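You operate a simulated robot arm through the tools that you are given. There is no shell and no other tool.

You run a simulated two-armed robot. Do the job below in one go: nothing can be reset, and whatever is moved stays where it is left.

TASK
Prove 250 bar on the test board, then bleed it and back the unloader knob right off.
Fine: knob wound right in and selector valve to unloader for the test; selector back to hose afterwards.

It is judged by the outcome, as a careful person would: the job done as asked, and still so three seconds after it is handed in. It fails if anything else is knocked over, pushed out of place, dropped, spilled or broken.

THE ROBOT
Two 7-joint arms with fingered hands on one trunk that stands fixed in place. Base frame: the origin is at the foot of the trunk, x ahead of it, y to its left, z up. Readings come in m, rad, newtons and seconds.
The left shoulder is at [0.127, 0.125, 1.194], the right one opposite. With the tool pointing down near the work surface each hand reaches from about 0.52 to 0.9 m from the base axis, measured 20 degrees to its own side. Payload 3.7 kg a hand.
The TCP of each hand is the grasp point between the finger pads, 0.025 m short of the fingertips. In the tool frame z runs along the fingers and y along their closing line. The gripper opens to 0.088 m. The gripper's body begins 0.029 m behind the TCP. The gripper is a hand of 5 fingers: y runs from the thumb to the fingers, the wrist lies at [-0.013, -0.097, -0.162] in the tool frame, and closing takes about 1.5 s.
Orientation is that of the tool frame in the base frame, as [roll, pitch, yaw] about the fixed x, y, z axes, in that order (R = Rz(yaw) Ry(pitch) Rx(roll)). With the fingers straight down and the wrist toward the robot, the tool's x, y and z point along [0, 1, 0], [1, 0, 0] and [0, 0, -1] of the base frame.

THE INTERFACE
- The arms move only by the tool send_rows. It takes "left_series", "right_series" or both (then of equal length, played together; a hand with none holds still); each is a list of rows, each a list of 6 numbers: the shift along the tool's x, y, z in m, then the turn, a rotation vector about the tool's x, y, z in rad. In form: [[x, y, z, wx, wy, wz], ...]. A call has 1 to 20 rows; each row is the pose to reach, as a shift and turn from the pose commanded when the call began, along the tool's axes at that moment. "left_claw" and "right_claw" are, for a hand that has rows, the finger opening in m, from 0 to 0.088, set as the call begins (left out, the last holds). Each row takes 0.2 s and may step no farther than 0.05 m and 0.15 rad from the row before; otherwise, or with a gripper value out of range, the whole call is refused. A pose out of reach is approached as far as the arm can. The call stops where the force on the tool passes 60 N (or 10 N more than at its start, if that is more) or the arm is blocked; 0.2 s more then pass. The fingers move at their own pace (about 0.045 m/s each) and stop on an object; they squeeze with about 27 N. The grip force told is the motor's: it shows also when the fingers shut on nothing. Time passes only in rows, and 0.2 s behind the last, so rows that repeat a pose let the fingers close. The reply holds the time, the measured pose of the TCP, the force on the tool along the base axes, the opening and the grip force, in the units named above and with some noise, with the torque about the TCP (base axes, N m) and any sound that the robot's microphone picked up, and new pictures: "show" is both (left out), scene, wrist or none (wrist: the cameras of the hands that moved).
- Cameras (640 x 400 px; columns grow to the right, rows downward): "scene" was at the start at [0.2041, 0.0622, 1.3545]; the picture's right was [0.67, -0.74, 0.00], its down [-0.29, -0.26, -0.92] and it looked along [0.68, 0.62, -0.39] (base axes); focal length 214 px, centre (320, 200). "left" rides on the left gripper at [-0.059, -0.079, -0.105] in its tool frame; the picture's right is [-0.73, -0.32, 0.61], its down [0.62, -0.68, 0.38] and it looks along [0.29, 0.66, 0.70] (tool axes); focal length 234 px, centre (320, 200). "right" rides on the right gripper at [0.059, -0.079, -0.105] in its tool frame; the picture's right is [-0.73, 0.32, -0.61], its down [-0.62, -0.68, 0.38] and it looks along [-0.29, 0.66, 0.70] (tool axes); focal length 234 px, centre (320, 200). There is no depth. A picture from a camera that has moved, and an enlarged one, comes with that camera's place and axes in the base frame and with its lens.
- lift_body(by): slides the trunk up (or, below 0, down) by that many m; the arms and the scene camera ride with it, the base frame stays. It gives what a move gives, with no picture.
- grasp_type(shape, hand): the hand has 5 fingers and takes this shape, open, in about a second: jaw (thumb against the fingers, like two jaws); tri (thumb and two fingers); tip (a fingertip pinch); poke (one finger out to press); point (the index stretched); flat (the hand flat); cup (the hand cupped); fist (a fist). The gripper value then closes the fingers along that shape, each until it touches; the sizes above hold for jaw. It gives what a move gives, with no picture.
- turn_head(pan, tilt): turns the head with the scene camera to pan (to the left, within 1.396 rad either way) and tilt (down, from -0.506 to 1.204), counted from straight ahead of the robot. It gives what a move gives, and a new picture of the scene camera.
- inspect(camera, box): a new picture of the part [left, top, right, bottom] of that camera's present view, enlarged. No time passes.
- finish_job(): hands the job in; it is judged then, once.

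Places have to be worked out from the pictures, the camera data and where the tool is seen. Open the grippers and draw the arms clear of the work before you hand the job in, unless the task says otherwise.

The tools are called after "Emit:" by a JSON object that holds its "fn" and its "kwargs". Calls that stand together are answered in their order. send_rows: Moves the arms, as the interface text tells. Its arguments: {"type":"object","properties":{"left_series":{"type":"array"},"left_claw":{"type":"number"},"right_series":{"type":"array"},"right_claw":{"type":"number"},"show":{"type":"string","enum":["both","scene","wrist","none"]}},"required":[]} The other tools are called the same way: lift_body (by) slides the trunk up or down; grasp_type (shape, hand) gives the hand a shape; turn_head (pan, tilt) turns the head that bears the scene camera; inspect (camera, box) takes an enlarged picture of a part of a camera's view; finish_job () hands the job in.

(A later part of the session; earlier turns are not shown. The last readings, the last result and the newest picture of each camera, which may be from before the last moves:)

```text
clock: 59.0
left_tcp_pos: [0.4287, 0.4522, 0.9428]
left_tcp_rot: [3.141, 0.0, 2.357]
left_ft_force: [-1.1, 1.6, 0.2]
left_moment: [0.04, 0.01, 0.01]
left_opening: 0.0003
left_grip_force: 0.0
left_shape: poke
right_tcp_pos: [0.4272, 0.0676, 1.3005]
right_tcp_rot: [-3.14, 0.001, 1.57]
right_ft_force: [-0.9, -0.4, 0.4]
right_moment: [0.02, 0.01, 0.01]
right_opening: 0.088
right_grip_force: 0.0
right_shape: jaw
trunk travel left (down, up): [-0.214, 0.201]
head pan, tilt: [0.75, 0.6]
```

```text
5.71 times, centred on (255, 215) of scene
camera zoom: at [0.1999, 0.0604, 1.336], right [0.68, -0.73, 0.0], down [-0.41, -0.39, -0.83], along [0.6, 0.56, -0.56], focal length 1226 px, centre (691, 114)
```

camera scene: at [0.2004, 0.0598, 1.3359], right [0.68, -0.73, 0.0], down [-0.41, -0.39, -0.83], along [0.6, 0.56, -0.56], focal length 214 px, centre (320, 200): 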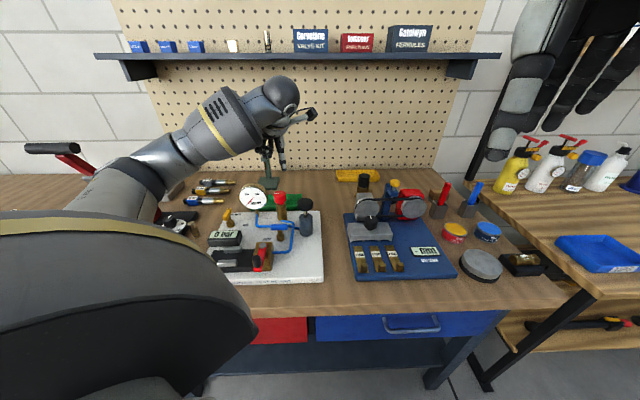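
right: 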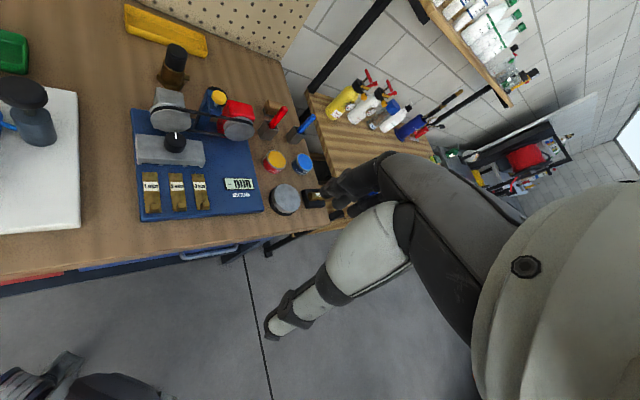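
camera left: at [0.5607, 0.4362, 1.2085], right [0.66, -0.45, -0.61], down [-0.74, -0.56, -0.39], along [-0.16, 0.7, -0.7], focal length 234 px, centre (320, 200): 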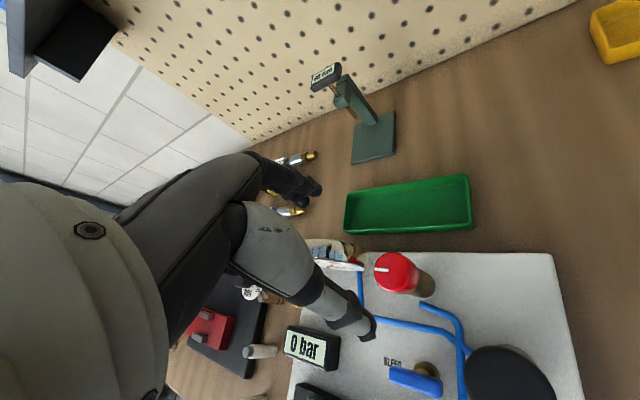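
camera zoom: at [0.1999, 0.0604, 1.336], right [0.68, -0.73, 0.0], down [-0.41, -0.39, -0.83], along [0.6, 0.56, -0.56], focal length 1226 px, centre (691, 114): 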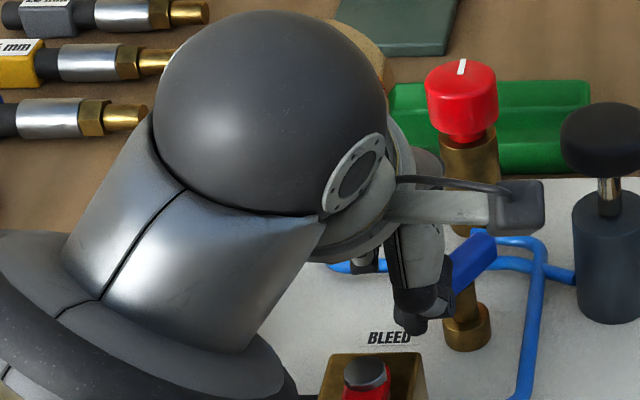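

It's around 65° now. I'll keep pushing right in small steps until it meets the stop.

Emit:
{"fn": "send_rows", "kwargs": {"left_series": [[-0.003, 0, 0, 0, 0, 0], [-0.006, 0, 0, 0, 0, 0], [-0.009, 0, 0, 0, 0, 0]], "show": "none"}}

Emit:
{"fn": "inspect", "kwargs": {"camera": "left", "box": [220, 120, 440, 400]}}

Emit:
{"fn": "inspect", "kwargs": {"camera": "scene", "box": [205, 180, 305, 250]}}

```text
clock: 59.8
left_tcp_pos: [0.4347, 0.4437, 0.9425]
left_tcp_rot: [-3.14, 0.0, 2.354]
left_ft_force: [-3.5, 1.0, -1.1]
left_moment: [0.02, 0.05, 0.06]
left_opening: 0.0
left_grip_force: 0.1
left_shape: poke
right_tcp_pos: [0.4263, 0.0665, 1.3014]
right_tcp_rot: [-3.141, 0.0, 1.571]
right_ft_force: [0.5, 0.3, 0.6]
right_moment: [-0.01, 0.02, 0.0]
right_opening: 0.0879
right_grip_force: 0.1
right_shape: jaw
trunk travel left (down, up): [-0.214, 0.201]
head pan, tilt: [0.75, 0.6]
```

```text
1.43 times, centred on (330, 260) of left
camera zoom: at [0.4208, 0.3474, 1.047], right [0.28, -0.74, -0.61], down [-0.92, -0.04, -0.38], along [0.26, 0.67, -0.7], focal length 334 px, centre (306, 114)
```

zoom: 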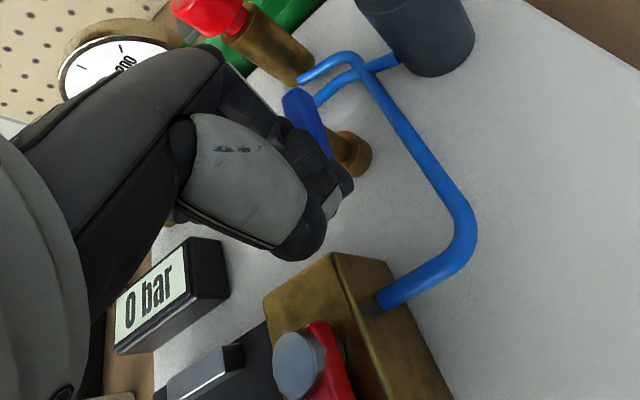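

```text
5.71 times, centred on (255, 215) of scene
camera zoom: at [0.1997, 0.0603, 1.336], right [0.68, -0.73, 0.0], down [-0.41, -0.39, -0.83], along [0.6, 0.56, -0.56], focal length 1226 px, centre (691, 114)
```

zoom: 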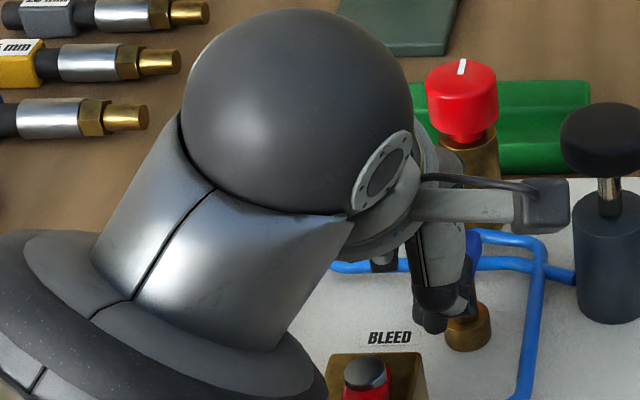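

The display reads 0 bar, so the board is bled. I'll nudge the bleed handle the last bit to seat it fully open, then back away.

Emit:
{"fn": "send_rows", "kwargs": {"left_series": [[-0.002, 0, 0, 0, 0, 0], [-0.0035, 0, 0, 0, 0, 0]], "show": "none"}}

Emit:
{"fn": "send_rows", "kwargs": {"left_series": [[0.012, 0, 0, 0, 0, 0], [0.022, 0, 0, 0, 0, 0], [0.025, 0, -0.03, 0, 0, 0], [0.025, 0, -0.07, 0, 0, 0], [0.025, 0, -0.115, 0, 0, 0], [0.025, 0, -0.16, 0, 0, 0]], "show": "none"}}

Emit:
{"fn": "inspect", "kwargs": {"camera": "left", "box": [280, 120, 560, 400]}}

Emit:
{"fn": "inspect", "kwargs": {"camera": "scene", "box": [205, 160, 345, 260]}}

```text
clock: 60.4
left_tcp_pos: [0.4377, 0.4432, 0.9418]
left_tcp_rot: [3.141, 0.0, 2.357]
left_ft_force: [-4.7, 3.0, -0.5]
left_moment: [-0.03, 0.02, 0.09]
left_opening: 0.0
left_grip_force: 0.2
left_shape: poke
right_tcp_pos: [0.4253, 0.0671, 1.3005]
right_tcp_rot: [3.141, 0.001, 1.572]
right_ft_force: [0.6, 0.0, 0.4]
right_moment: [0.01, 0.0, 0.03]
right_opening: 0.0875
right_grip_force: 0.0
right_shape: jaw
trunk travel left (down, up): [-0.214, 0.201]
head pan, tilt: [0.75, 0.6]
```

```text
clock: 61.8
left_tcp_pos: [0.4204, 0.4609, 1.1016]
left_tcp_rot: [-3.141, 0.001, 2.356]
left_ft_force: [-0.8, 0.2, 0.7]
left_moment: [-0.01, 0.0, 0.01]
left_opening: 0.0
left_grip_force: 0.0
left_shape: poke
right_tcp_pos: [0.427, 0.0665, 1.3013]
right_tcp_rot: [-3.141, 0.0, 1.57]
right_ft_force: [-0.1, 0.1, 0.8]
right_moment: [0.0, 0.02, 0.0]
right_opening: 0.0876
right_grip_force: 0.2
right_shape: jaw
trunk travel left (down, up): [-0.214, 0.201]
head pan, tilt: [0.75, 0.6]
```

```text
1.43 times, centred on (420, 260) of left
camera zoom: at [0.406, 0.3632, 1.2068], right [0.29, -0.74, -0.61], down [-0.92, -0.04, -0.38], along [0.26, 0.67, -0.7], focal length 334 px, centre (177, 114)
```

zoom: 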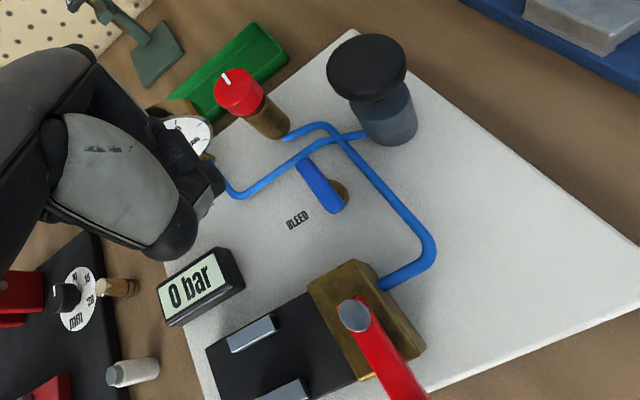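

```text
4.00 times, centred on (275, 210) of scene
camera zoom: at [0.1998, 0.06, 1.336], right [0.68, -0.73, 0.0], down [-0.41, -0.39, -0.83], along [0.6, 0.56, -0.56], focal length 858 px, centre (500, 160)
```

zoom: 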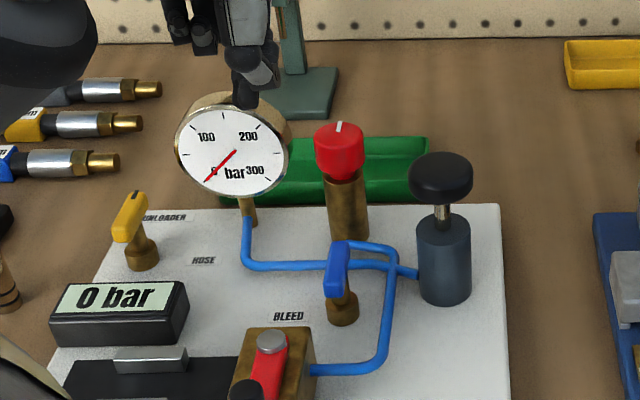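

The bleed handle is now across (open), and gauge and display both show 0. Next is backing the unloader knob off counter-clockwise: I'll switch to tri and move over the knob with the hand pre-turned clockwise.

Emit:
{"fn": "grasp_type", "kwargs": {"hand": "left", "shape": "tri"}}

Emit:
{"fn": "send_rows", "kwargs": {"left_series": [[-0.002, 0.011, 0, 0, 0, 0.13], [-0.004, 0.022, 0, 0, 0, 0.26], [-0.0066, 0.034, 0, 0, 0, 0.39], [-0.009, 0.045, 0, 0, 0, 0.53], [-0.011, 0.056, 0, 0, 0, 0.66], [-0.013, 0.067, 0, 0, 0, 0.79], [-0.015, 0.078, 0, 0, 0, 0.92], [-0.0175, 0.09, 0, 0, 0, 1.05], [-0.02, 0.101, 0, 0, 0, 1.18], [-0.0219, 0.1121, 0, 0, 0, 1.316]], "left_claw": 0.052, "show": "none"}}

Emit:
{"fn": "inspect", "kwargs": {"camera": "scene", "box": [220, 130, 340, 240]}}

Emit:
{"fn": "inspect", "kwargs": {"camera": "left", "box": [240, 120, 480, 360]}}

```text
clock: 62.7
left_tcp_pos: [0.4208, 0.4622, 1.1017]
left_tcp_rot: [-3.14, -0.001, 2.356]
left_ft_force: [0.7, 0.3, -0.2]
left_moment: [-0.04, 0.0, 0.02]
left_opening: 0.088
left_grip_force: 0.0
left_shape: tri
right_tcp_pos: [0.4273, 0.066, 1.3008]
right_tcp_rot: [-3.141, 0.001, 1.57]
right_ft_force: [0.8, -0.6, -0.1]
right_moment: [0.01, 0.01, 0.0]
right_opening: 0.0877
right_grip_force: 0.0
right_shape: jaw
trunk travel left (down, up): [-0.214, 0.201]
head pan, tilt: [0.75, 0.6]
```

```text
clock: 64.9
left_tcp_pos: [0.5146, 0.5238, 1.1022]
left_tcp_rot: [3.141, 0.0, 1.038]
left_ft_force: [1.2, 0.1, -0.2]
left_moment: [0.01, -0.03, 0.0]
left_opening: 0.0523
left_grip_force: 0.2
left_shape: tri
right_tcp_pos: [0.4272, 0.0677, 1.3004]
right_tcp_rot: [-3.14, -0.001, 1.57]
right_ft_force: [0.7, 0.7, -0.3]
right_moment: [-0.01, -0.01, 0.01]
right_opening: 0.0878
right_grip_force: 0.1
right_shape: jaw
trunk travel left (down, up): [-0.214, 0.201]
head pan, tilt: [0.75, 0.6]
```

```text
3.64 times, centred on (280, 185) of scene
camera zoom: at [0.2002, 0.0603, 1.3359], right [0.68, -0.73, 0.0], down [-0.41, -0.39, -0.82], along [0.6, 0.56, -0.57], focal length 780 px, centre (466, 254)
```

zoom: 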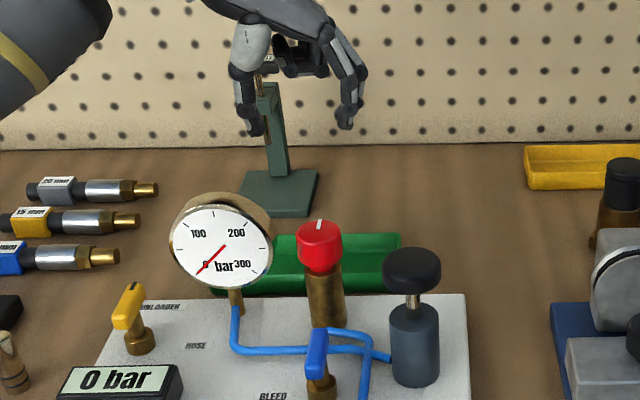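

```text
1.67 times, centred on (360, 240) of left
camera zoom: at [0.4168, 0.5134, 1.207], right [-0.65, -0.46, -0.61], down [-0.27, 0.88, -0.38], along [0.71, -0.08, -0.7], focal length 390 px, centre (253, 133)
```

zoom: 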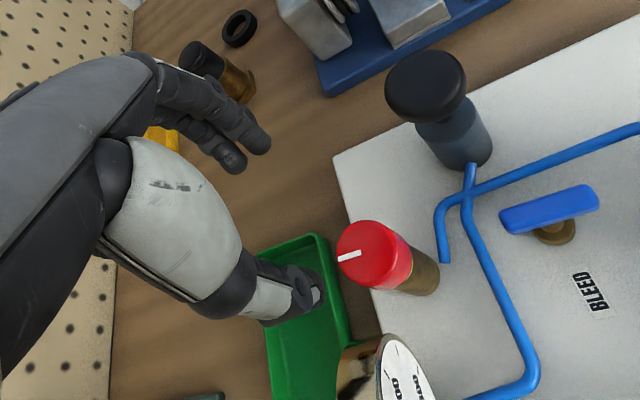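

The knob is centred below the hand (about 1–2 mm off). I'll descend to z≈0.976 and close on it.

Emit:
{"fn": "send_rows", "kwargs": {"left_series": [[0.001, 0, 0.04, 0, 0, 0], [0.001, 0, 0.075, 0, 0, 0], [0.001, 0, 0.1, 0, 0, 0], [0.001, 0, 0.115, 0, 0, 0], [0.001, 0, 0.126, 0, 0, 0]], "show": "none"}}

Emit:
{"fn": "inspect", "kwargs": {"camera": "scene", "box": [240, 160, 320, 240]}}

```text
clock: 66.1
left_tcp_pos: [0.5162, 0.5257, 0.9766]
left_tcp_rot: [3.141, 0.0, 1.041]
left_ft_force: [0.6, -0.6, -0.1]
left_moment: [0.0, 0.0, -0.03]
left_opening: 0.0524
left_grip_force: 0.2
left_shape: tri
right_tcp_pos: [0.4274, 0.0671, 1.3014]
right_tcp_rot: [-3.14, 0.0, 1.572]
right_ft_force: [0.7, -0.7, -0.5]
right_moment: [-0.02, -0.02, 0.02]
right_opening: 0.0878
right_grip_force: 0.1
right_shape: jaw
trunk travel left (down, up): [-0.214, 0.201]
head pan, tilt: [0.75, 0.6]
```

```text
5.00 times, centred on (280, 200) of scene
camera zoom: at [0.2002, 0.0604, 1.3359], right [0.68, -0.73, 0.0], down [-0.41, -0.39, -0.82], along [0.6, 0.56, -0.57], focal length 1072 px, centre (520, 200)
```

zoom: 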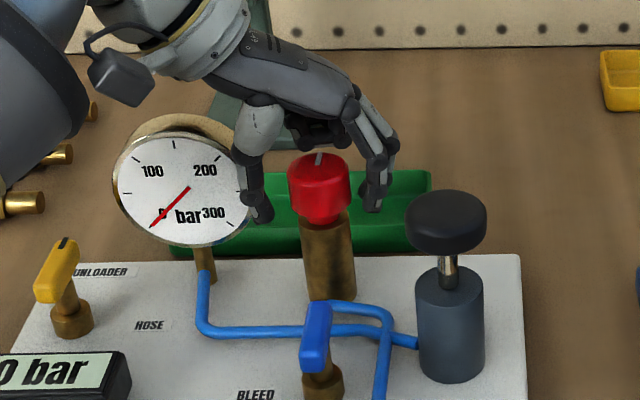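

The fingers straddle the knob cleanly with no contact. I'll close, then turn counter-clockwise.

Emit:
{"fn": "send_rows", "kwargs": {"left_series": [[0, 0, 0, 0, 0, 0], [0, 0, 0, 0, 0, 0], [0, 0, 0, 0, 0, 0], [0, 0, 0, 0, 0, 0], [0, 0, 0, 0, 0, 0], [0, 0, 0, 0, 0, 0]], "left_claw": 0.0, "show": "none"}}

Emit:
{"fn": "send_rows", "kwargs": {"left_series": [[0, 0, 0, 0, 0, -0.1], [0, 0, 0, 0, 0, -0.2], [0, 0, 0, 0, 0, -0.3], [0, 0, 0, 0, 0, -0.4], [0, 0, 0, 0, 0, -0.5]], "show": "none"}}

Emit:
{"fn": "inspect", "kwargs": {"camera": "scene", "box": [240, 160, 320, 240]}}

```text
clock: 67.5
left_tcp_pos: [0.5157, 0.525, 0.9755]
left_tcp_rot: [3.14, -0.001, 1.04]
left_ft_force: [-0.9, -0.3, -4.6]
left_moment: [0.04, 0.07, 0.01]
left_opening: 0.0304
left_grip_force: 26.9
left_shape: tri
right_tcp_pos: [0.4267, 0.0682, 1.3004]
right_tcp_rot: [-3.14, 0.001, 1.572]
right_ft_force: [-0.2, 0.0, -0.5]
right_moment: [0.02, -0.01, -0.01]
right_opening: 0.0879
right_grip_force: 0.0
right_shape: jaw
trunk travel left (down, up): [-0.214, 0.201]
head pan, tilt: [0.75, 0.6]
```

```text
clock: 68.7
left_tcp_pos: [0.5155, 0.525, 0.9776]
left_tcp_rot: [-3.141, 0.0, 1.541]
left_ft_force: [-0.1, -3.1, -4.7]
left_moment: [-0.08, 0.04, -0.05]
left_opening: 0.03
left_grip_force: 26.4
left_shape: tri
right_tcp_pos: [0.4278, 0.0662, 1.2999]
right_tcp_rot: [-3.141, -0.001, 1.572]
right_ft_force: [-0.5, -0.1, 0.8]
right_moment: [0.01, -0.01, -0.04]
right_opening: 0.0877
right_grip_force: 0.0
right_shape: jaw
trunk travel left (down, up): [-0.214, 0.201]
head pan, tilt: [0.75, 0.6]
```

```text
5.00 times, centred on (280, 200) of scene
camera zoom: at [0.2004, 0.0602, 1.3359], right [0.68, -0.73, 0.0], down [-0.41, -0.39, -0.82], along [0.6, 0.56, -0.57], focal length 1072 px, centre (520, 200)
```

zoom: 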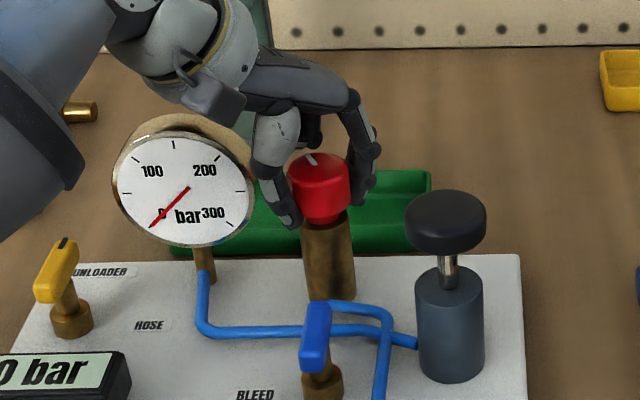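

The mark is turning back counter-clockwise with the hand. I'll continue another 0.9 rad.

Emit:
{"fn": "send_rows", "kwargs": {"left_series": [[-0.0003, 0, 0, 0, 0, -0.1], [-0.0006, 0, 0, 0, 0, -0.2], [-0.0009, 0.0001, 0, 0, 0, -0.3], [-0.0012, 0.0002, 0, 0, 0, -0.4], [-0.0014, 0.0003, 0, 0, 0, -0.5], [-0.0017, 0.0005, 0, 0, 0, -0.6], [-0.0019, 0.0007, 0, 0, 0, -0.7], [-0.0021, 0.0009, 0, 0, 0, -0.8], [-0.0023, 0.0011, 0, 0, 0, -0.9]], "show": "none"}}

Emit:
{"fn": "inspect", "kwargs": {"camera": "scene", "box": [240, 160, 320, 240]}}

Emit:
{"fn": "inspect", "kwargs": {"camera": "left", "box": [240, 120, 480, 360]}}

```text
clock: 70.7
left_tcp_pos: [0.5172, 0.5222, 0.9746]
left_tcp_rot: [-3.139, 0.0, 2.442]
left_ft_force: [3.3, -0.3, -3.9]
left_moment: [-0.03, 0.0, -0.06]
left_opening: 0.0302
left_grip_force: 26.5
left_shape: tri
right_tcp_pos: [0.4275, 0.0675, 1.3003]
right_tcp_rot: [-3.14, 0.001, 1.571]
right_ft_force: [-0.2, -0.3, 0.1]
right_moment: [-0.01, 0.01, -0.02]
right_opening: 0.0879
right_grip_force: 0.0
right_shape: jaw
trunk travel left (down, up): [-0.214, 0.201]
head pan, tilt: [0.75, 0.6]
```

```text
5.00 times, centred on (280, 200) of scene
camera zoom: at [0.2007, 0.0604, 1.3358], right [0.68, -0.73, 0.0], down [-0.41, -0.39, -0.82], along [0.6, 0.56, -0.57], focal length 1072 px, centre (520, 200)
```

zoom: 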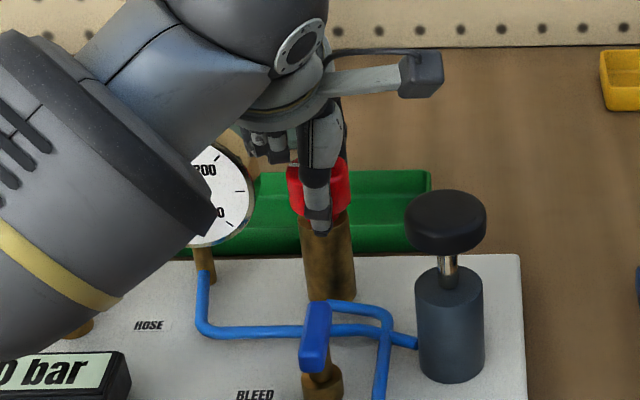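

```text
1.67 times, centred on (360, 240) of left
camera zoom: at [0.5112, 0.424, 1.0805], right [0.35, -0.71, -0.61], down [-0.92, -0.12, -0.38], along [0.2, 0.69, -0.7], focal length 390 px, centre (253, 133)
```

zoom: 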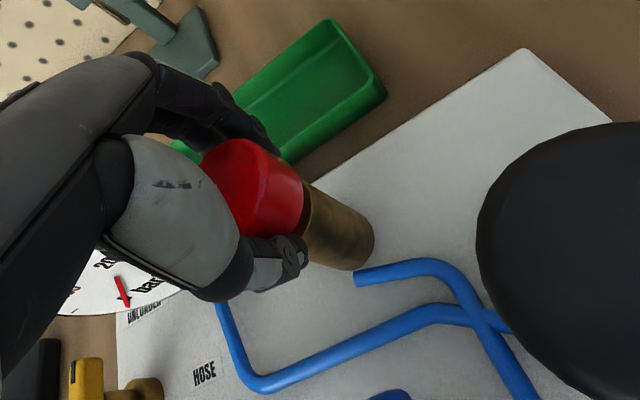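

There's no resistance yet (moment 0.06), so it isn't at the stop. I'll release, rise, and swing the hand back clockwise for another bite.

Emit:
{"fn": "send_rows", "kwargs": {"left_series": [[0, 0, 0, 0, 0, 0], [0, 0, 0, 0, 0, 0], [0, 0, 0, 0, 0, 0], [0, 0, -0.03, 0, 0, 0], [0, 0, -0.06, 0, 0, 0], [0, 0, -0.09, 0, 0, 0]], "left_claw": 0.052, "show": "none"}}

Emit:
{"fn": "inspect", "kwargs": {"camera": "left", "box": [240, 120, 480, 360]}}

Emit:
{"fn": "inspect", "kwargs": {"camera": "scene", "box": [240, 160, 320, 240]}}

```text
clock: 72.1
left_tcp_pos: [0.5152, 0.5228, 1.0664]
left_tcp_rot: [-3.14, 0.0, 2.44]
left_ft_force: [0.6, 0.5, 0.4]
left_moment: [0.04, -0.03, -0.02]
left_opening: 0.0515
left_grip_force: 0.0
left_shape: tri
right_tcp_pos: [0.4273, 0.0677, 1.3012]
right_tcp_rot: [-3.141, 0.001, 1.57]
right_ft_force: [0.1, -0.5, -0.3]
right_moment: [0.03, 0.01, 0.01]
right_opening: 0.0877
right_grip_force: 0.1
right_shape: jaw
trunk travel left (down, up): [-0.214, 0.201]
head pan, tilt: [0.75, 0.6]
```

```text
1.67 times, centred on (360, 240) of left
camera zoom: at [0.5097, 0.4238, 1.1711], right [0.35, -0.72, -0.61], down [-0.92, -0.12, -0.38], along [0.2, 0.69, -0.7], focal length 390 px, centre (253, 133)
```

zoom: 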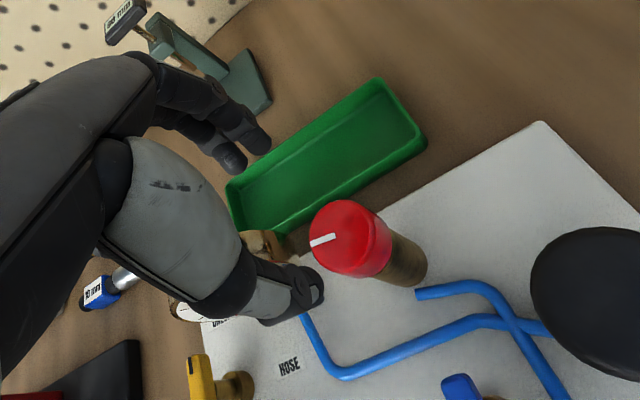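

```text
5.00 times, centred on (280, 200) of scene
camera zoom: at [0.1999, 0.06, 1.336], right [0.68, -0.73, 0.0], down [-0.41, -0.39, -0.83], along [0.6, 0.56, -0.56], focal length 1072 px, centre (520, 200)
```

zoom: 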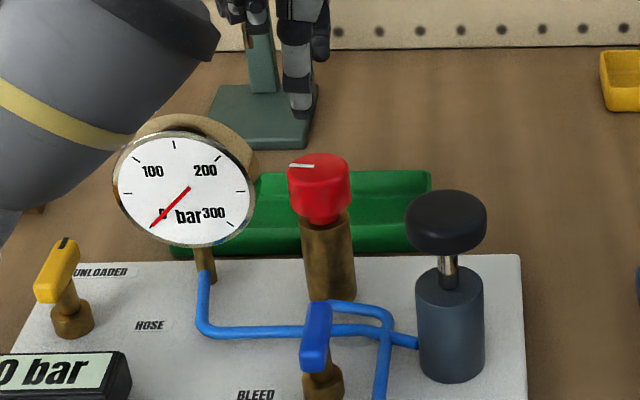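

The mark is back at its starting direction (left) and needs to go further out. I'll rotate the hand back 1.4 rad above the knob.

Emit:
{"fn": "send_rows", "kwargs": {"left_series": [[0, 0, -0.01, 0, 0, 0.14], [0, 0, -0.01, 0, 0, 0.28], [0, 0, -0.01, 0, 0, 0.42], [0, 0, -0.01, 0, 0, 0.56], [0, 0, -0.01, 0, 0, 0.7], [0.001, 0, -0.01, 0, 0, 0.84], [0.001, 0.001, -0.01, 0, 0, 0.98], [0.002, 0.001, -0.01, 0, 0, 1.12], [0.002, 0.001, -0.01, 0, 0, 1.26], [0.002, 0.001, -0.01, 0, 0, 1.4]], "show": "none"}}

Emit:
{"fn": "inspect", "kwargs": {"camera": "left", "box": [240, 120, 480, 360]}}

```text
clock: 74.3
left_tcp_pos: [0.5165, 0.5261, 1.0757]
left_tcp_rot: [-3.142, -0.001, 1.037]
left_ft_force: [0.3, 0.3, -0.1]
left_moment: [0.01, 0.02, 0.03]
left_opening: 0.0515
left_grip_force: 0.1
left_shape: tri
right_tcp_pos: [0.4257, 0.0673, 1.301]
right_tcp_rot: [-3.14, -0.001, 1.572]
right_ft_force: [0.7, -0.3, -0.1]
right_moment: [0.03, -0.01, 0.0]
right_opening: 0.0879
right_grip_force: 0.0
right_shape: jaw
trunk travel left (down, up): [-0.214, 0.201]
head pan, tilt: [0.75, 0.6]
```

```text
1.67 times, centred on (360, 240) of left
camera zoom: at [0.4175, 0.5138, 1.1804], right [-0.65, -0.46, -0.61], down [-0.27, 0.88, -0.38], along [0.71, -0.08, -0.7], focal length 390 px, centre (253, 133)
```

zoom: 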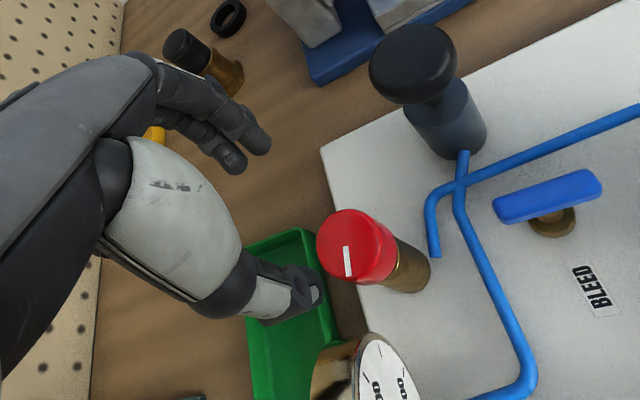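

The knob is centred again. I'll descend, close, and turn counter-clockwise in checked steps.

Emit:
{"fn": "send_rows", "kwargs": {"left_series": [[0, -0.001, 0.035, 0, 0, 0], [0, -0.001, 0.065, 0, 0, 0], [0, -0.001, 0.085, 0, 0, 0], [0, -0.001, 0.0995, 0, 0, 0]], "show": "none"}}

Emit:
{"fn": "send_rows", "kwargs": {"left_series": [[0, 0, 0, 0, 0, 0], [0, 0, 0, 0, 0, 0], [0, 0, 0, 0, 0, 0], [0, 0, 0, 0, 0, 0], [0, 0, 0, 0, 0, 0], [0, 0, 0, 0, 0, 0]], "left_claw": 0.0, "show": "none"}}

Emit:
{"fn": "send_rows", "kwargs": {"left_series": [[0, 0, 0, 0, 0, -0.1], [0, 0, 0, 0, 0, -0.2], [0, 0, 0, 0, 0, -0.3]], "show": "none"}}

Emit:
{"fn": "inspect", "kwargs": {"camera": "scene", "box": [240, 160, 320, 240]}}

```text
clock: 75.3
left_tcp_pos: [0.5139, 0.5256, 0.9761]
left_tcp_rot: [3.141, -0.001, 1.039]
left_ft_force: [1.4, -0.4, -0.3]
left_moment: [-0.04, 0.0, 0.02]
left_opening: 0.0515
left_grip_force: 0.0
left_shape: tri
right_tcp_pos: [0.426, 0.0673, 1.3005]
right_tcp_rot: [-3.139, -0.002, 1.569]
right_ft_force: [0.6, 0.8, 0.6]
right_moment: [0.02, -0.01, 0.0]
right_opening: 0.0878
right_grip_force: 0.1
right_shape: jaw
trunk travel left (down, up): [-0.214, 0.201]
head pan, tilt: [0.75, 0.6]
```

```text
clock: 76.7
left_tcp_pos: [0.5139, 0.5254, 0.9744]
left_tcp_rot: [-3.141, 0.004, 1.039]
left_ft_force: [-4.4, -2.4, -12.7]
left_moment: [-0.01, 0.18, -0.04]
left_opening: 0.0284
left_grip_force: 27.0
left_shape: tri
right_tcp_pos: [0.428, 0.0677, 1.3007]
right_tcp_rot: [-3.14, -0.001, 1.571]
right_ft_force: [0.8, -0.7, 0.6]
right_moment: [-0.01, 0.01, 0.01]
right_opening: 0.0875
right_grip_force: 0.1
right_shape: jaw
trunk travel left (down, up): [-0.214, 0.201]
head pan, tilt: [0.75, 0.6]
```

```text
clock: 77.5
left_tcp_pos: [0.5148, 0.5243, 0.9758]
left_tcp_rot: [-3.14, 0.003, 1.34]
left_ft_force: [-2.0, -7.3, -16.5]
left_moment: [-0.06, 0.2, -0.07]
left_opening: 0.0284
left_grip_force: 26.7
left_shape: tri
right_tcp_pos: [0.4286, 0.068, 1.2988]
right_tcp_rot: [-3.14, -0.001, 1.572]
right_ft_force: [0.4, 0.9, -0.4]
right_moment: [-0.03, 0.02, -0.03]
right_opening: 0.0879
right_grip_force: 0.1
right_shape: jaw
trunk travel left (down, up): [-0.214, 0.201]
head pan, tilt: [0.75, 0.6]
```

```text
5.00 times, centred on (280, 200) of scene
camera zoom: at [0.2012, 0.0607, 1.3356], right [0.68, -0.73, 0.0], down [-0.41, -0.39, -0.82], along [0.6, 0.56, -0.57], focal length 1072 px, centre (520, 200)
```

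zoom: 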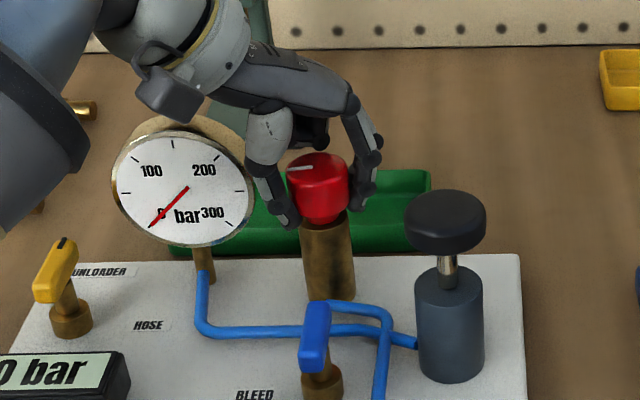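

It turns with low moment, so there's no stop yet. I'll continue counter-clockwise 0.5 rad.

Emit:
{"fn": "send_rows", "kwargs": {"left_series": [[-0.0003, 0, 0, 0, 0, -0.1], [-0.0006, 0, 0, 0, 0, -0.2], [-0.0009, 0.0001, 0, 0, 0, -0.3], [-0.0012, 0.0002, 0, 0, 0, -0.4], [-0.0014, 0.0003, 0, 0, 0, -0.5]], "show": "none"}}

Emit:
{"fn": "inspect", "kwargs": {"camera": "scene", "box": [240, 160, 320, 240]}}

```text
clock: 78.7
left_tcp_pos: [0.5162, 0.5237, 0.9757]
left_tcp_rot: [-3.14, 0.001, 1.84]
left_ft_force: [0.7, -6.2, -16.6]
left_moment: [-0.17, 0.16, -0.01]
left_opening: 0.0282
left_grip_force: 26.7
left_shape: tri
right_tcp_pos: [0.4287, 0.0674, 1.3006]
right_tcp_rot: [-3.14, 0.001, 1.57]
right_ft_force: [-0.2, -0.8, 0.0]
right_moment: [0.0, -0.01, -0.04]
right_opening: 0.088
right_grip_force: 0.1
right_shape: jaw
trunk travel left (down, up): [-0.214, 0.201]
head pan, tilt: [0.75, 0.6]
```

```text
5.00 times, centred on (280, 200) of scene
camera zoom: at [0.2015, 0.0607, 1.3357], right [0.68, -0.73, 0.0], down [-0.41, -0.39, -0.82], along [0.6, 0.56, -0.57], focal length 1072 px, centre (520, 200)
```

zoom: 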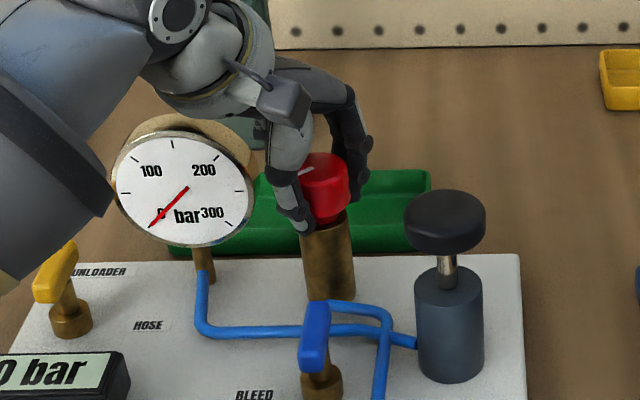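

It's still turning freely, with the mark now at front-left. I'll continue another 0.6 rad.

Emit:
{"fn": "send_rows", "kwargs": {"left_series": [[-0.0003, 0, 0, 0, 0, -0.1], [-0.0006, 0, 0, 0, 0, -0.2], [-0.0009, 0.0001, 0, 0, 0, -0.3], [-0.0012, 0.0002, 0, 0, 0, -0.4], [-0.0014, 0.0003, 0, 0, 0, -0.5], [-0.0017, 0.0005, 0, 0, 0, -0.6]], "show": "none"}}

Emit:
{"fn": "send_rows", "kwargs": {"left_series": [[0, 0, 0, 0, 0, 0], [0, 0, 0, 0, 0, 0], [0, 0, 0, 0, 0, 0], [0, 0, -0.03, 0, 0, 0], [0, 0, -0.06, 0, 0, 0], [0, 0, -0.1, 0, 0, 0]], "left_claw": 0.052, "show": "none"}}

Emit:
{"fn": "inspect", "kwargs": {"camera": "scene", "box": [240, 160, 320, 240]}}

Emit:
{"fn": "inspect", "kwargs": {"camera": "left", "box": [240, 120, 480, 360]}}

```text
clock: 80.1
left_tcp_pos: [0.5159, 0.522, 0.975]
left_tcp_rot: [-3.139, -0.004, 2.441]
left_ft_force: [5.9, -5.3, -16.8]
left_moment: [-0.21, 0.04, -0.04]
left_opening: 0.0285
left_grip_force: 26.9
left_shape: tri
right_tcp_pos: [0.4282, 0.0676, 1.2998]
right_tcp_rot: [-3.136, 0.0, 1.57]
right_ft_force: [0.0, 0.6, 0.5]
right_moment: [-0.01, 0.0, 0.01]
right_opening: 0.0878
right_grip_force: 0.0
right_shape: jaw
trunk travel left (down, up): [-0.214, 0.201]
head pan, tilt: [0.75, 0.6]
```

```text
clock: 81.5
left_tcp_pos: [0.5152, 0.5216, 1.0781]
left_tcp_rot: [3.142, 0.002, 2.44]
left_ft_force: [0.8, 0.0, 0.0]
left_moment: [0.01, 0.0, 0.01]
left_opening: 0.0518
left_grip_force: 0.0
left_shape: tri
right_tcp_pos: [0.4264, 0.0663, 1.3016]
right_tcp_rot: [-3.141, 0.0, 1.57]
right_ft_force: [0.3, 0.7, 0.3]
right_moment: [0.0, 0.01, 0.07]
right_opening: 0.0881
right_grip_force: 0.0
right_shape: jaw
trunk travel left (down, up): [-0.214, 0.201]
head pan, tilt: [0.75, 0.6]
```

```text
5.00 times, centred on (280, 200) of scene
camera zoom: at [0.1997, 0.0599, 1.3361], right [0.68, -0.73, 0.0], down [-0.41, -0.39, -0.83], along [0.6, 0.56, -0.56], focal length 1072 px, centre (520, 200)
```

zoom: 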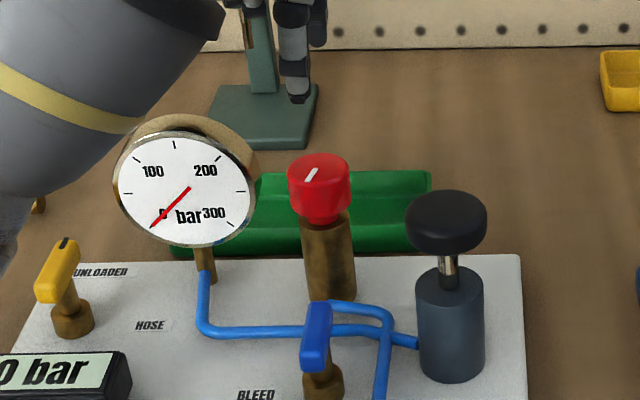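

```text
1.67 times, centred on (360, 240) of left
camera zoom: at [0.5079, 0.4225, 1.182], right [0.35, -0.71, -0.61], down [-0.92, -0.12, -0.38], along [0.2, 0.69, -0.7], focal length 390 px, centre (253, 133)
```

zoom: 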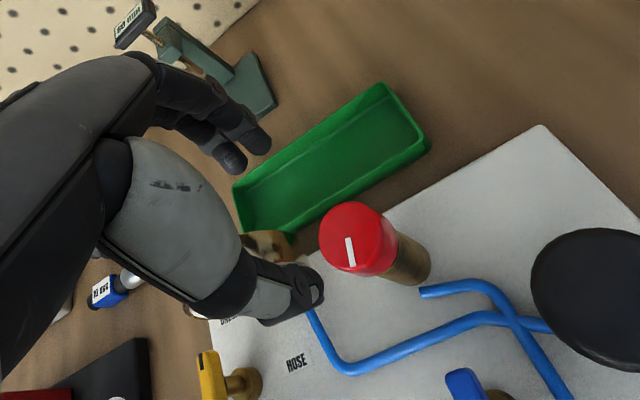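

The mark now points to front-left, past its starting position, and there was still no stop. I'll take another bite.

Emit:
{"fn": "send_rows", "kwargs": {"left_series": [[0, 0, 0, 0, 0, 0.14], [0, 0, 0, 0, 0, 0.28], [0, 0, 0, 0, 0, 0.42], [0, 0, 0, 0, 0, 0.56], [0, 0, 0, 0, 0, 0.7], [0.001, 0, 0, 0, 0, 0.84], [0.001, 0.001, 0, 0, 0, 0.98], [0.002, 0.001, 0, 0, 0, 1.12], [0.002, 0.001, 0, 0, 0, 1.26], [0.002, 0.001, 0, 0, 0, 1.4]], "show": "none"}}

Emit:
{"fn": "inspect", "kwargs": {"camera": "left", "box": [240, 120, 480, 360]}}

Emit:
{"fn": "inspect", "kwargs": {"camera": "scene", "box": [260, 180, 320, 230]}}

```text
clock: 83.7
left_tcp_pos: [0.5158, 0.5243, 1.0773]
left_tcp_rot: [-3.14, 0.001, 1.036]
left_ft_force: [-0.8, 0.2, -0.5]
left_moment: [0.0, -0.01, 0.02]
left_opening: 0.0515
left_grip_force: 0.2
left_shape: tri
right_tcp_pos: [0.4267, 0.0673, 1.3009]
right_tcp_rot: [-3.14, 0.0, 1.571]
right_ft_force: [0.3, -0.4, 0.4]
right_moment: [0.0, 0.02, -0.03]
right_opening: 0.0879
right_grip_force: 0.1
right_shape: jaw
trunk travel left (down, up): [-0.214, 0.201]
head pan, tilt: [0.75, 0.6]
```

```text
1.67 times, centred on (360, 240) of left
camera zoom: at [0.4169, 0.5132, 1.1813], right [-0.65, -0.46, -0.61], down [-0.27, 0.88, -0.38], along [0.71, -0.08, -0.7], focal length 390 px, centre (253, 133)
```

zoom: 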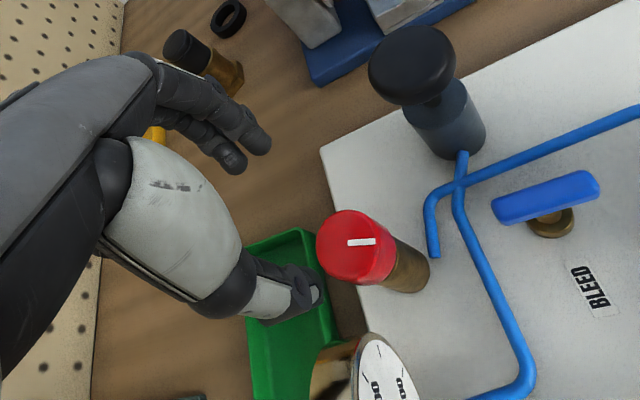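

```text
8.00 times, centred on (290, 205) of scene
camera zoom: at [0.2001, 0.0603, 1.3359], right [0.68, -0.73, 0.0], down [-0.41, -0.39, -0.83], along [0.6, 0.56, -0.56], focal length 1716 px, centre (560, 160)
```

zoom: 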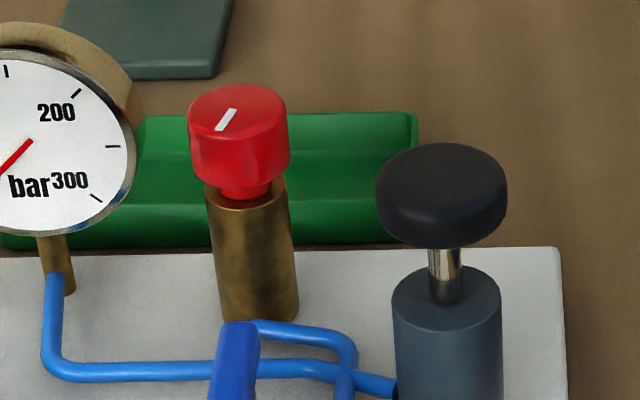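

The mark has moved about 80° more (now mostly towards the front). Third bite: descend, close, and turn counter-clockwise.

Emit:
{"fn": "send_rows", "kwargs": {"left_series": [[0, 0, 0.035, 0, 0, 0], [0, 0, 0.065, 0, 0, 0], [0, 0, 0.087, 0, 0, 0], [0, 0, 0.1005, 0, 0, 0]], "show": "none"}}

Emit:
{"fn": "send_rows", "kwargs": {"left_series": [[0, 0, 0, 0, 0, 0], [0, 0, 0, 0, 0, 0], [0, 0, 0, 0, 0, 0], [0, 0, 0, 0, 0, 0], [0, 0, 0, 0, 0, 0], [0, 0, 0, 0, 0, 0]], "left_claw": 0.0, "show": "none"}}

Emit:
{"fn": "send_rows", "kwargs": {"left_series": [[0, 0, 0, 0, 0, -0.1], [0, 0, 0, 0, 0, -0.2], [0, 0, 0, 0, 0, -0.3], [0, 0, 0, 0, 0, -0.4]], "show": "none"}}

Emit:
{"fn": "inspect", "kwargs": {"camera": "scene", "box": [240, 160, 320, 240]}}

```text
clock: 84.7
left_tcp_pos: [0.5153, 0.5238, 0.9767]
left_tcp_rot: [3.141, 0.001, 1.042]
left_ft_force: [0.3, 0.5, -0.6]
left_moment: [0.03, 0.01, 0.03]
left_opening: 0.0515
left_grip_force: 0.1
left_shape: tri
right_tcp_pos: [0.4268, 0.0669, 1.3013]
right_tcp_rot: [-3.14, 0.001, 1.572]
right_ft_force: [0.7, 0.0, -0.3]
right_moment: [0.01, 0.02, 0.01]
right_opening: 0.0876
right_grip_force: 0.0
right_shape: jaw
trunk travel left (down, up): [-0.214, 0.201]
head pan, tilt: [0.75, 0.6]
```

```text
clock: 86.1
left_tcp_pos: [0.5145, 0.5237, 0.9762]
left_tcp_rot: [-3.14, 0.002, 1.04]
left_ft_force: [-2.7, -2.7, -7.0]
left_moment: [-0.01, 0.15, -0.03]
left_opening: 0.0297
left_grip_force: 26.5
left_shape: tri
right_tcp_pos: [0.4266, 0.0666, 1.301]
right_tcp_rot: [-3.141, 0.0, 1.571]
right_ft_force: [0.6, -0.2, -0.2]
right_moment: [0.03, 0.02, 0.02]
right_opening: 0.088
right_grip_force: 0.0
right_shape: jaw
trunk travel left (down, up): [-0.214, 0.201]
head pan, tilt: [0.75, 0.6]
```

```text
clock: 87.1
left_tcp_pos: [0.5152, 0.5223, 0.9755]
left_tcp_rot: [-3.141, 0.001, 1.442]
left_ft_force: [0.9, -8.2, -6.5]
left_moment: [-0.11, 0.1, -0.06]
left_opening: 0.0292
left_grip_force: 27.0
left_shape: tri
right_tcp_pos: [0.4264, 0.0677, 1.3004]
right_tcp_rot: [-3.14, 0.0, 1.57]
right_ft_force: [-0.2, 0.1, -0.2]
right_moment: [0.0, 0.0, 0.0]
right_opening: 0.0877
right_grip_force: 0.1
right_shape: jaw
trunk travel left (down, up): [-0.214, 0.201]
head pan, tilt: [0.75, 0.6]
```

```text
5.00 times, centred on (280, 200) of scene
camera zoom: at [0.2008, 0.0599, 1.3358], right [0.68, -0.73, 0.0], down [-0.41, -0.39, -0.82], along [0.6, 0.56, -0.57], focal length 1072 px, centre (520, 200)
```

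zoom: 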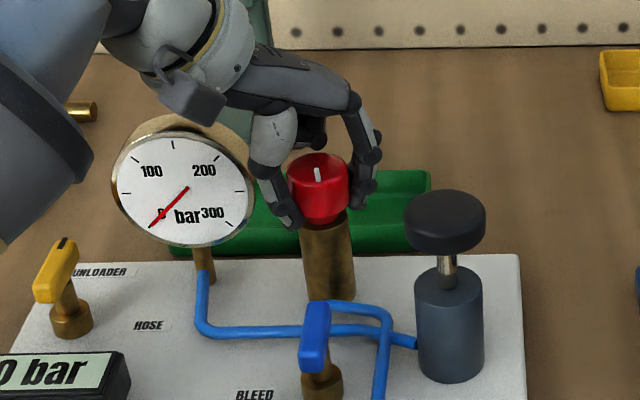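

The mark now points to the front and there's still no stop. I'll continue 0.5 rad.

Emit:
{"fn": "send_rows", "kwargs": {"left_series": [[-0.0003, 0, 0, 0, 0, -0.1], [-0.0006, 0, 0, 0, 0, -0.2], [-0.0009, 0.0001, 0, 0, 0, -0.3], [-0.0012, 0.0002, 0, 0, 0, -0.4], [-0.0014, 0.0003, 0, 0, 0, -0.5]], "show": "none"}}

Emit:
{"fn": "send_rows", "kwargs": {"left_series": [[-0.0003, 0, 0, 0, 0, -0.1], [-0.0006, 0, 0, 0, 0, -0.2], [-0.0009, 0.0001, 0, 0, 0, -0.3], [-0.0012, 0.0002, 0, 0, 0, -0.4], [-0.0014, 0.0003, 0, 0, 0, -0.5]], "show": "none"}}

Emit:
{"fn": "inspect", "kwargs": {"camera": "scene", "box": [240, 160, 320, 240]}}

```text
clock: 88.3
left_tcp_pos: [0.5163, 0.5208, 0.9755]
left_tcp_rot: [-3.139, 0.002, 1.939]
left_ft_force: [3.5, -17.1, -11.0]
left_moment: [-0.42, 0.18, -0.39]
left_opening: 0.0279
left_grip_force: 26.9
left_shape: tri
right_tcp_pos: [0.4272, 0.0653, 1.3012]
right_tcp_rot: [-3.139, -0.002, 1.569]
right_ft_force: [-0.2, -0.5, 0.7]
right_moment: [-0.02, 0.01, 0.01]
right_opening: 0.0877
right_grip_force: 0.0
right_shape: jaw
trunk travel left (down, up): [-0.214, 0.201]
head pan, tilt: [0.75, 0.6]
```

```text
clock: 89.5
left_tcp_pos: [0.5179, 0.5181, 0.9759]
left_tcp_rot: [-3.138, 0.001, 2.435]
left_ft_force: [17.2, -20.9, -10.0]
left_moment: [-0.38, -0.07, -0.95]
left_opening: 0.0237
left_grip_force: 26.9
left_shape: tri
right_tcp_pos: [0.4297, 0.0652, 1.3]
right_tcp_rot: [-3.139, -0.003, 1.574]
right_ft_force: [0.0, -0.8, -0.7]
right_moment: [-0.01, 0.03, 0.0]
right_opening: 0.0878
right_grip_force: 0.1
right_shape: jaw
trunk travel left (down, up): [-0.214, 0.201]
head pan, tilt: [0.75, 0.6]
```

```text
5.00 times, centred on (280, 200) of scene
camera zoom: at [0.2032, 0.0584, 1.3355], right [0.68, -0.73, 0.0], down [-0.42, -0.38, -0.82], along [0.6, 0.56, -0.57], focal length 1072 px, centre (520, 200)
```

zoom: 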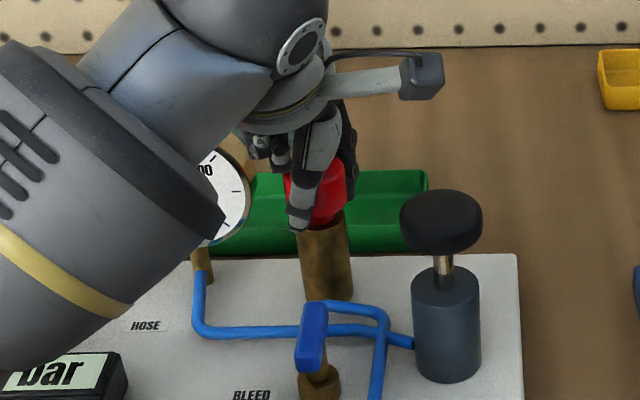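

The moment climbed to −0.39 and then −0.95 N·m, so the knob is firmly at its outer stop. I'll unwind the twist in the fingers before opening.

Emit:
{"fn": "send_rows", "kwargs": {"left_series": [[0, 0, 0, 0, 0, 0.1], [0, 0, 0, 0, 0, 0.2], [0.0005, 0, 0, 0, 0, 0.3], [0.001, 0.0005, 0, 0, 0, 0.4]], "show": "none"}}

```text
clock: 90.5
left_tcp_pos: [0.514, 0.5223, 0.9741]
left_tcp_rot: [-3.138, -0.002, 2.04]
left_ft_force: [-2.8, -12.9, -12.8]
left_moment: [-0.43, 0.41, -0.15]
left_opening: 0.0253
left_grip_force: 26.8
left_shape: tri
right_tcp_pos: [0.4269, 0.066, 1.299]
right_tcp_rot: [-3.141, 0.001, 1.571]
right_ft_force: [0.3, -0.2, -0.6]
right_moment: [-0.02, 0.0, 0.01]
right_opening: 0.0877
right_grip_force: 0.1
right_shape: jaw
trunk travel left (down, up): [-0.214, 0.201]
head pan, tilt: [0.75, 0.6]
```

The moment is nearly relieved (−0.15). I'll open the fingers and rise to look at the mark.

Emit:
{"fn": "send_rows", "kwargs": {"left_series": [[0, 0, 0, 0, 0, 0], [0, 0, 0, 0, 0, 0], [0, 0, 0, 0, 0, 0], [0, 0, -0.03, 0, 0, 0], [0, 0, -0.06, 0, 0, 0], [0, 0, -0.1, 0, 0, 0], [0, 0, -0.13, 0, 0, 0]], "left_claw": 0.052, "show": "none"}}

Emit:
{"fn": "inspect", "kwargs": {"camera": "scene", "box": [210, 160, 330, 250]}}

Emit:
{"fn": "inspect", "kwargs": {"camera": "left", "box": [240, 120, 480, 360]}}

```text
clock: 92.1
left_tcp_pos: [0.5137, 0.5224, 1.1078]
left_tcp_rot: [-3.141, 0.0, 2.041]
left_ft_force: [-0.1, 0.3, -1.0]
left_moment: [0.0, 0.02, 0.04]
left_opening: 0.0516
left_grip_force: 0.1
left_shape: tri
right_tcp_pos: [0.4261, 0.0674, 1.3008]
right_tcp_rot: [3.141, 0.0, 1.568]
right_ft_force: [0.0, -0.1, 0.1]
right_moment: [0.0, -0.01, 0.02]
right_opening: 0.0878
right_grip_force: 0.1
right_shape: jaw
trunk travel left (down, up): [-0.214, 0.201]
head pan, tilt: [0.75, 0.6]
```

```text
4.44 times, centred on (270, 205) of scene
camera zoom: at [0.1999, 0.0601, 1.336], right [0.68, -0.73, 0.0], down [-0.41, -0.39, -0.83], along [0.6, 0.56, -0.56], focal length 953 px, centre (542, 178)
```

zoom: 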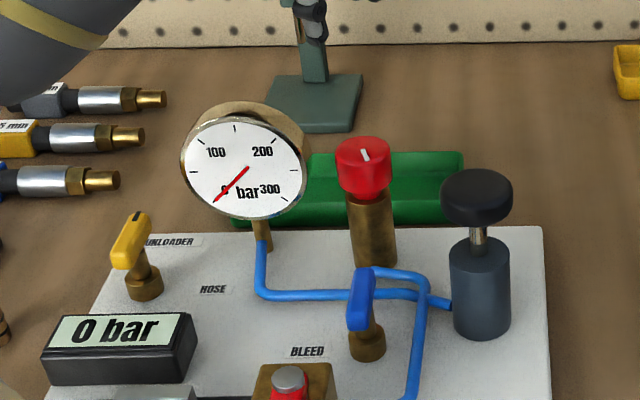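

```text
1.67 times, centred on (360, 240) of left
camera zoom: at [0.471, 0.4343, 1.2116], right [0.04, -0.79, -0.61], down [-0.89, 0.25, -0.38], along [0.45, 0.56, -0.7], focal length 390 px, centre (253, 133)
```

zoom: 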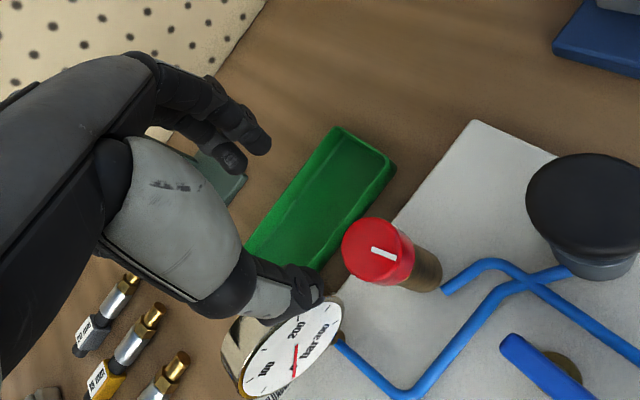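

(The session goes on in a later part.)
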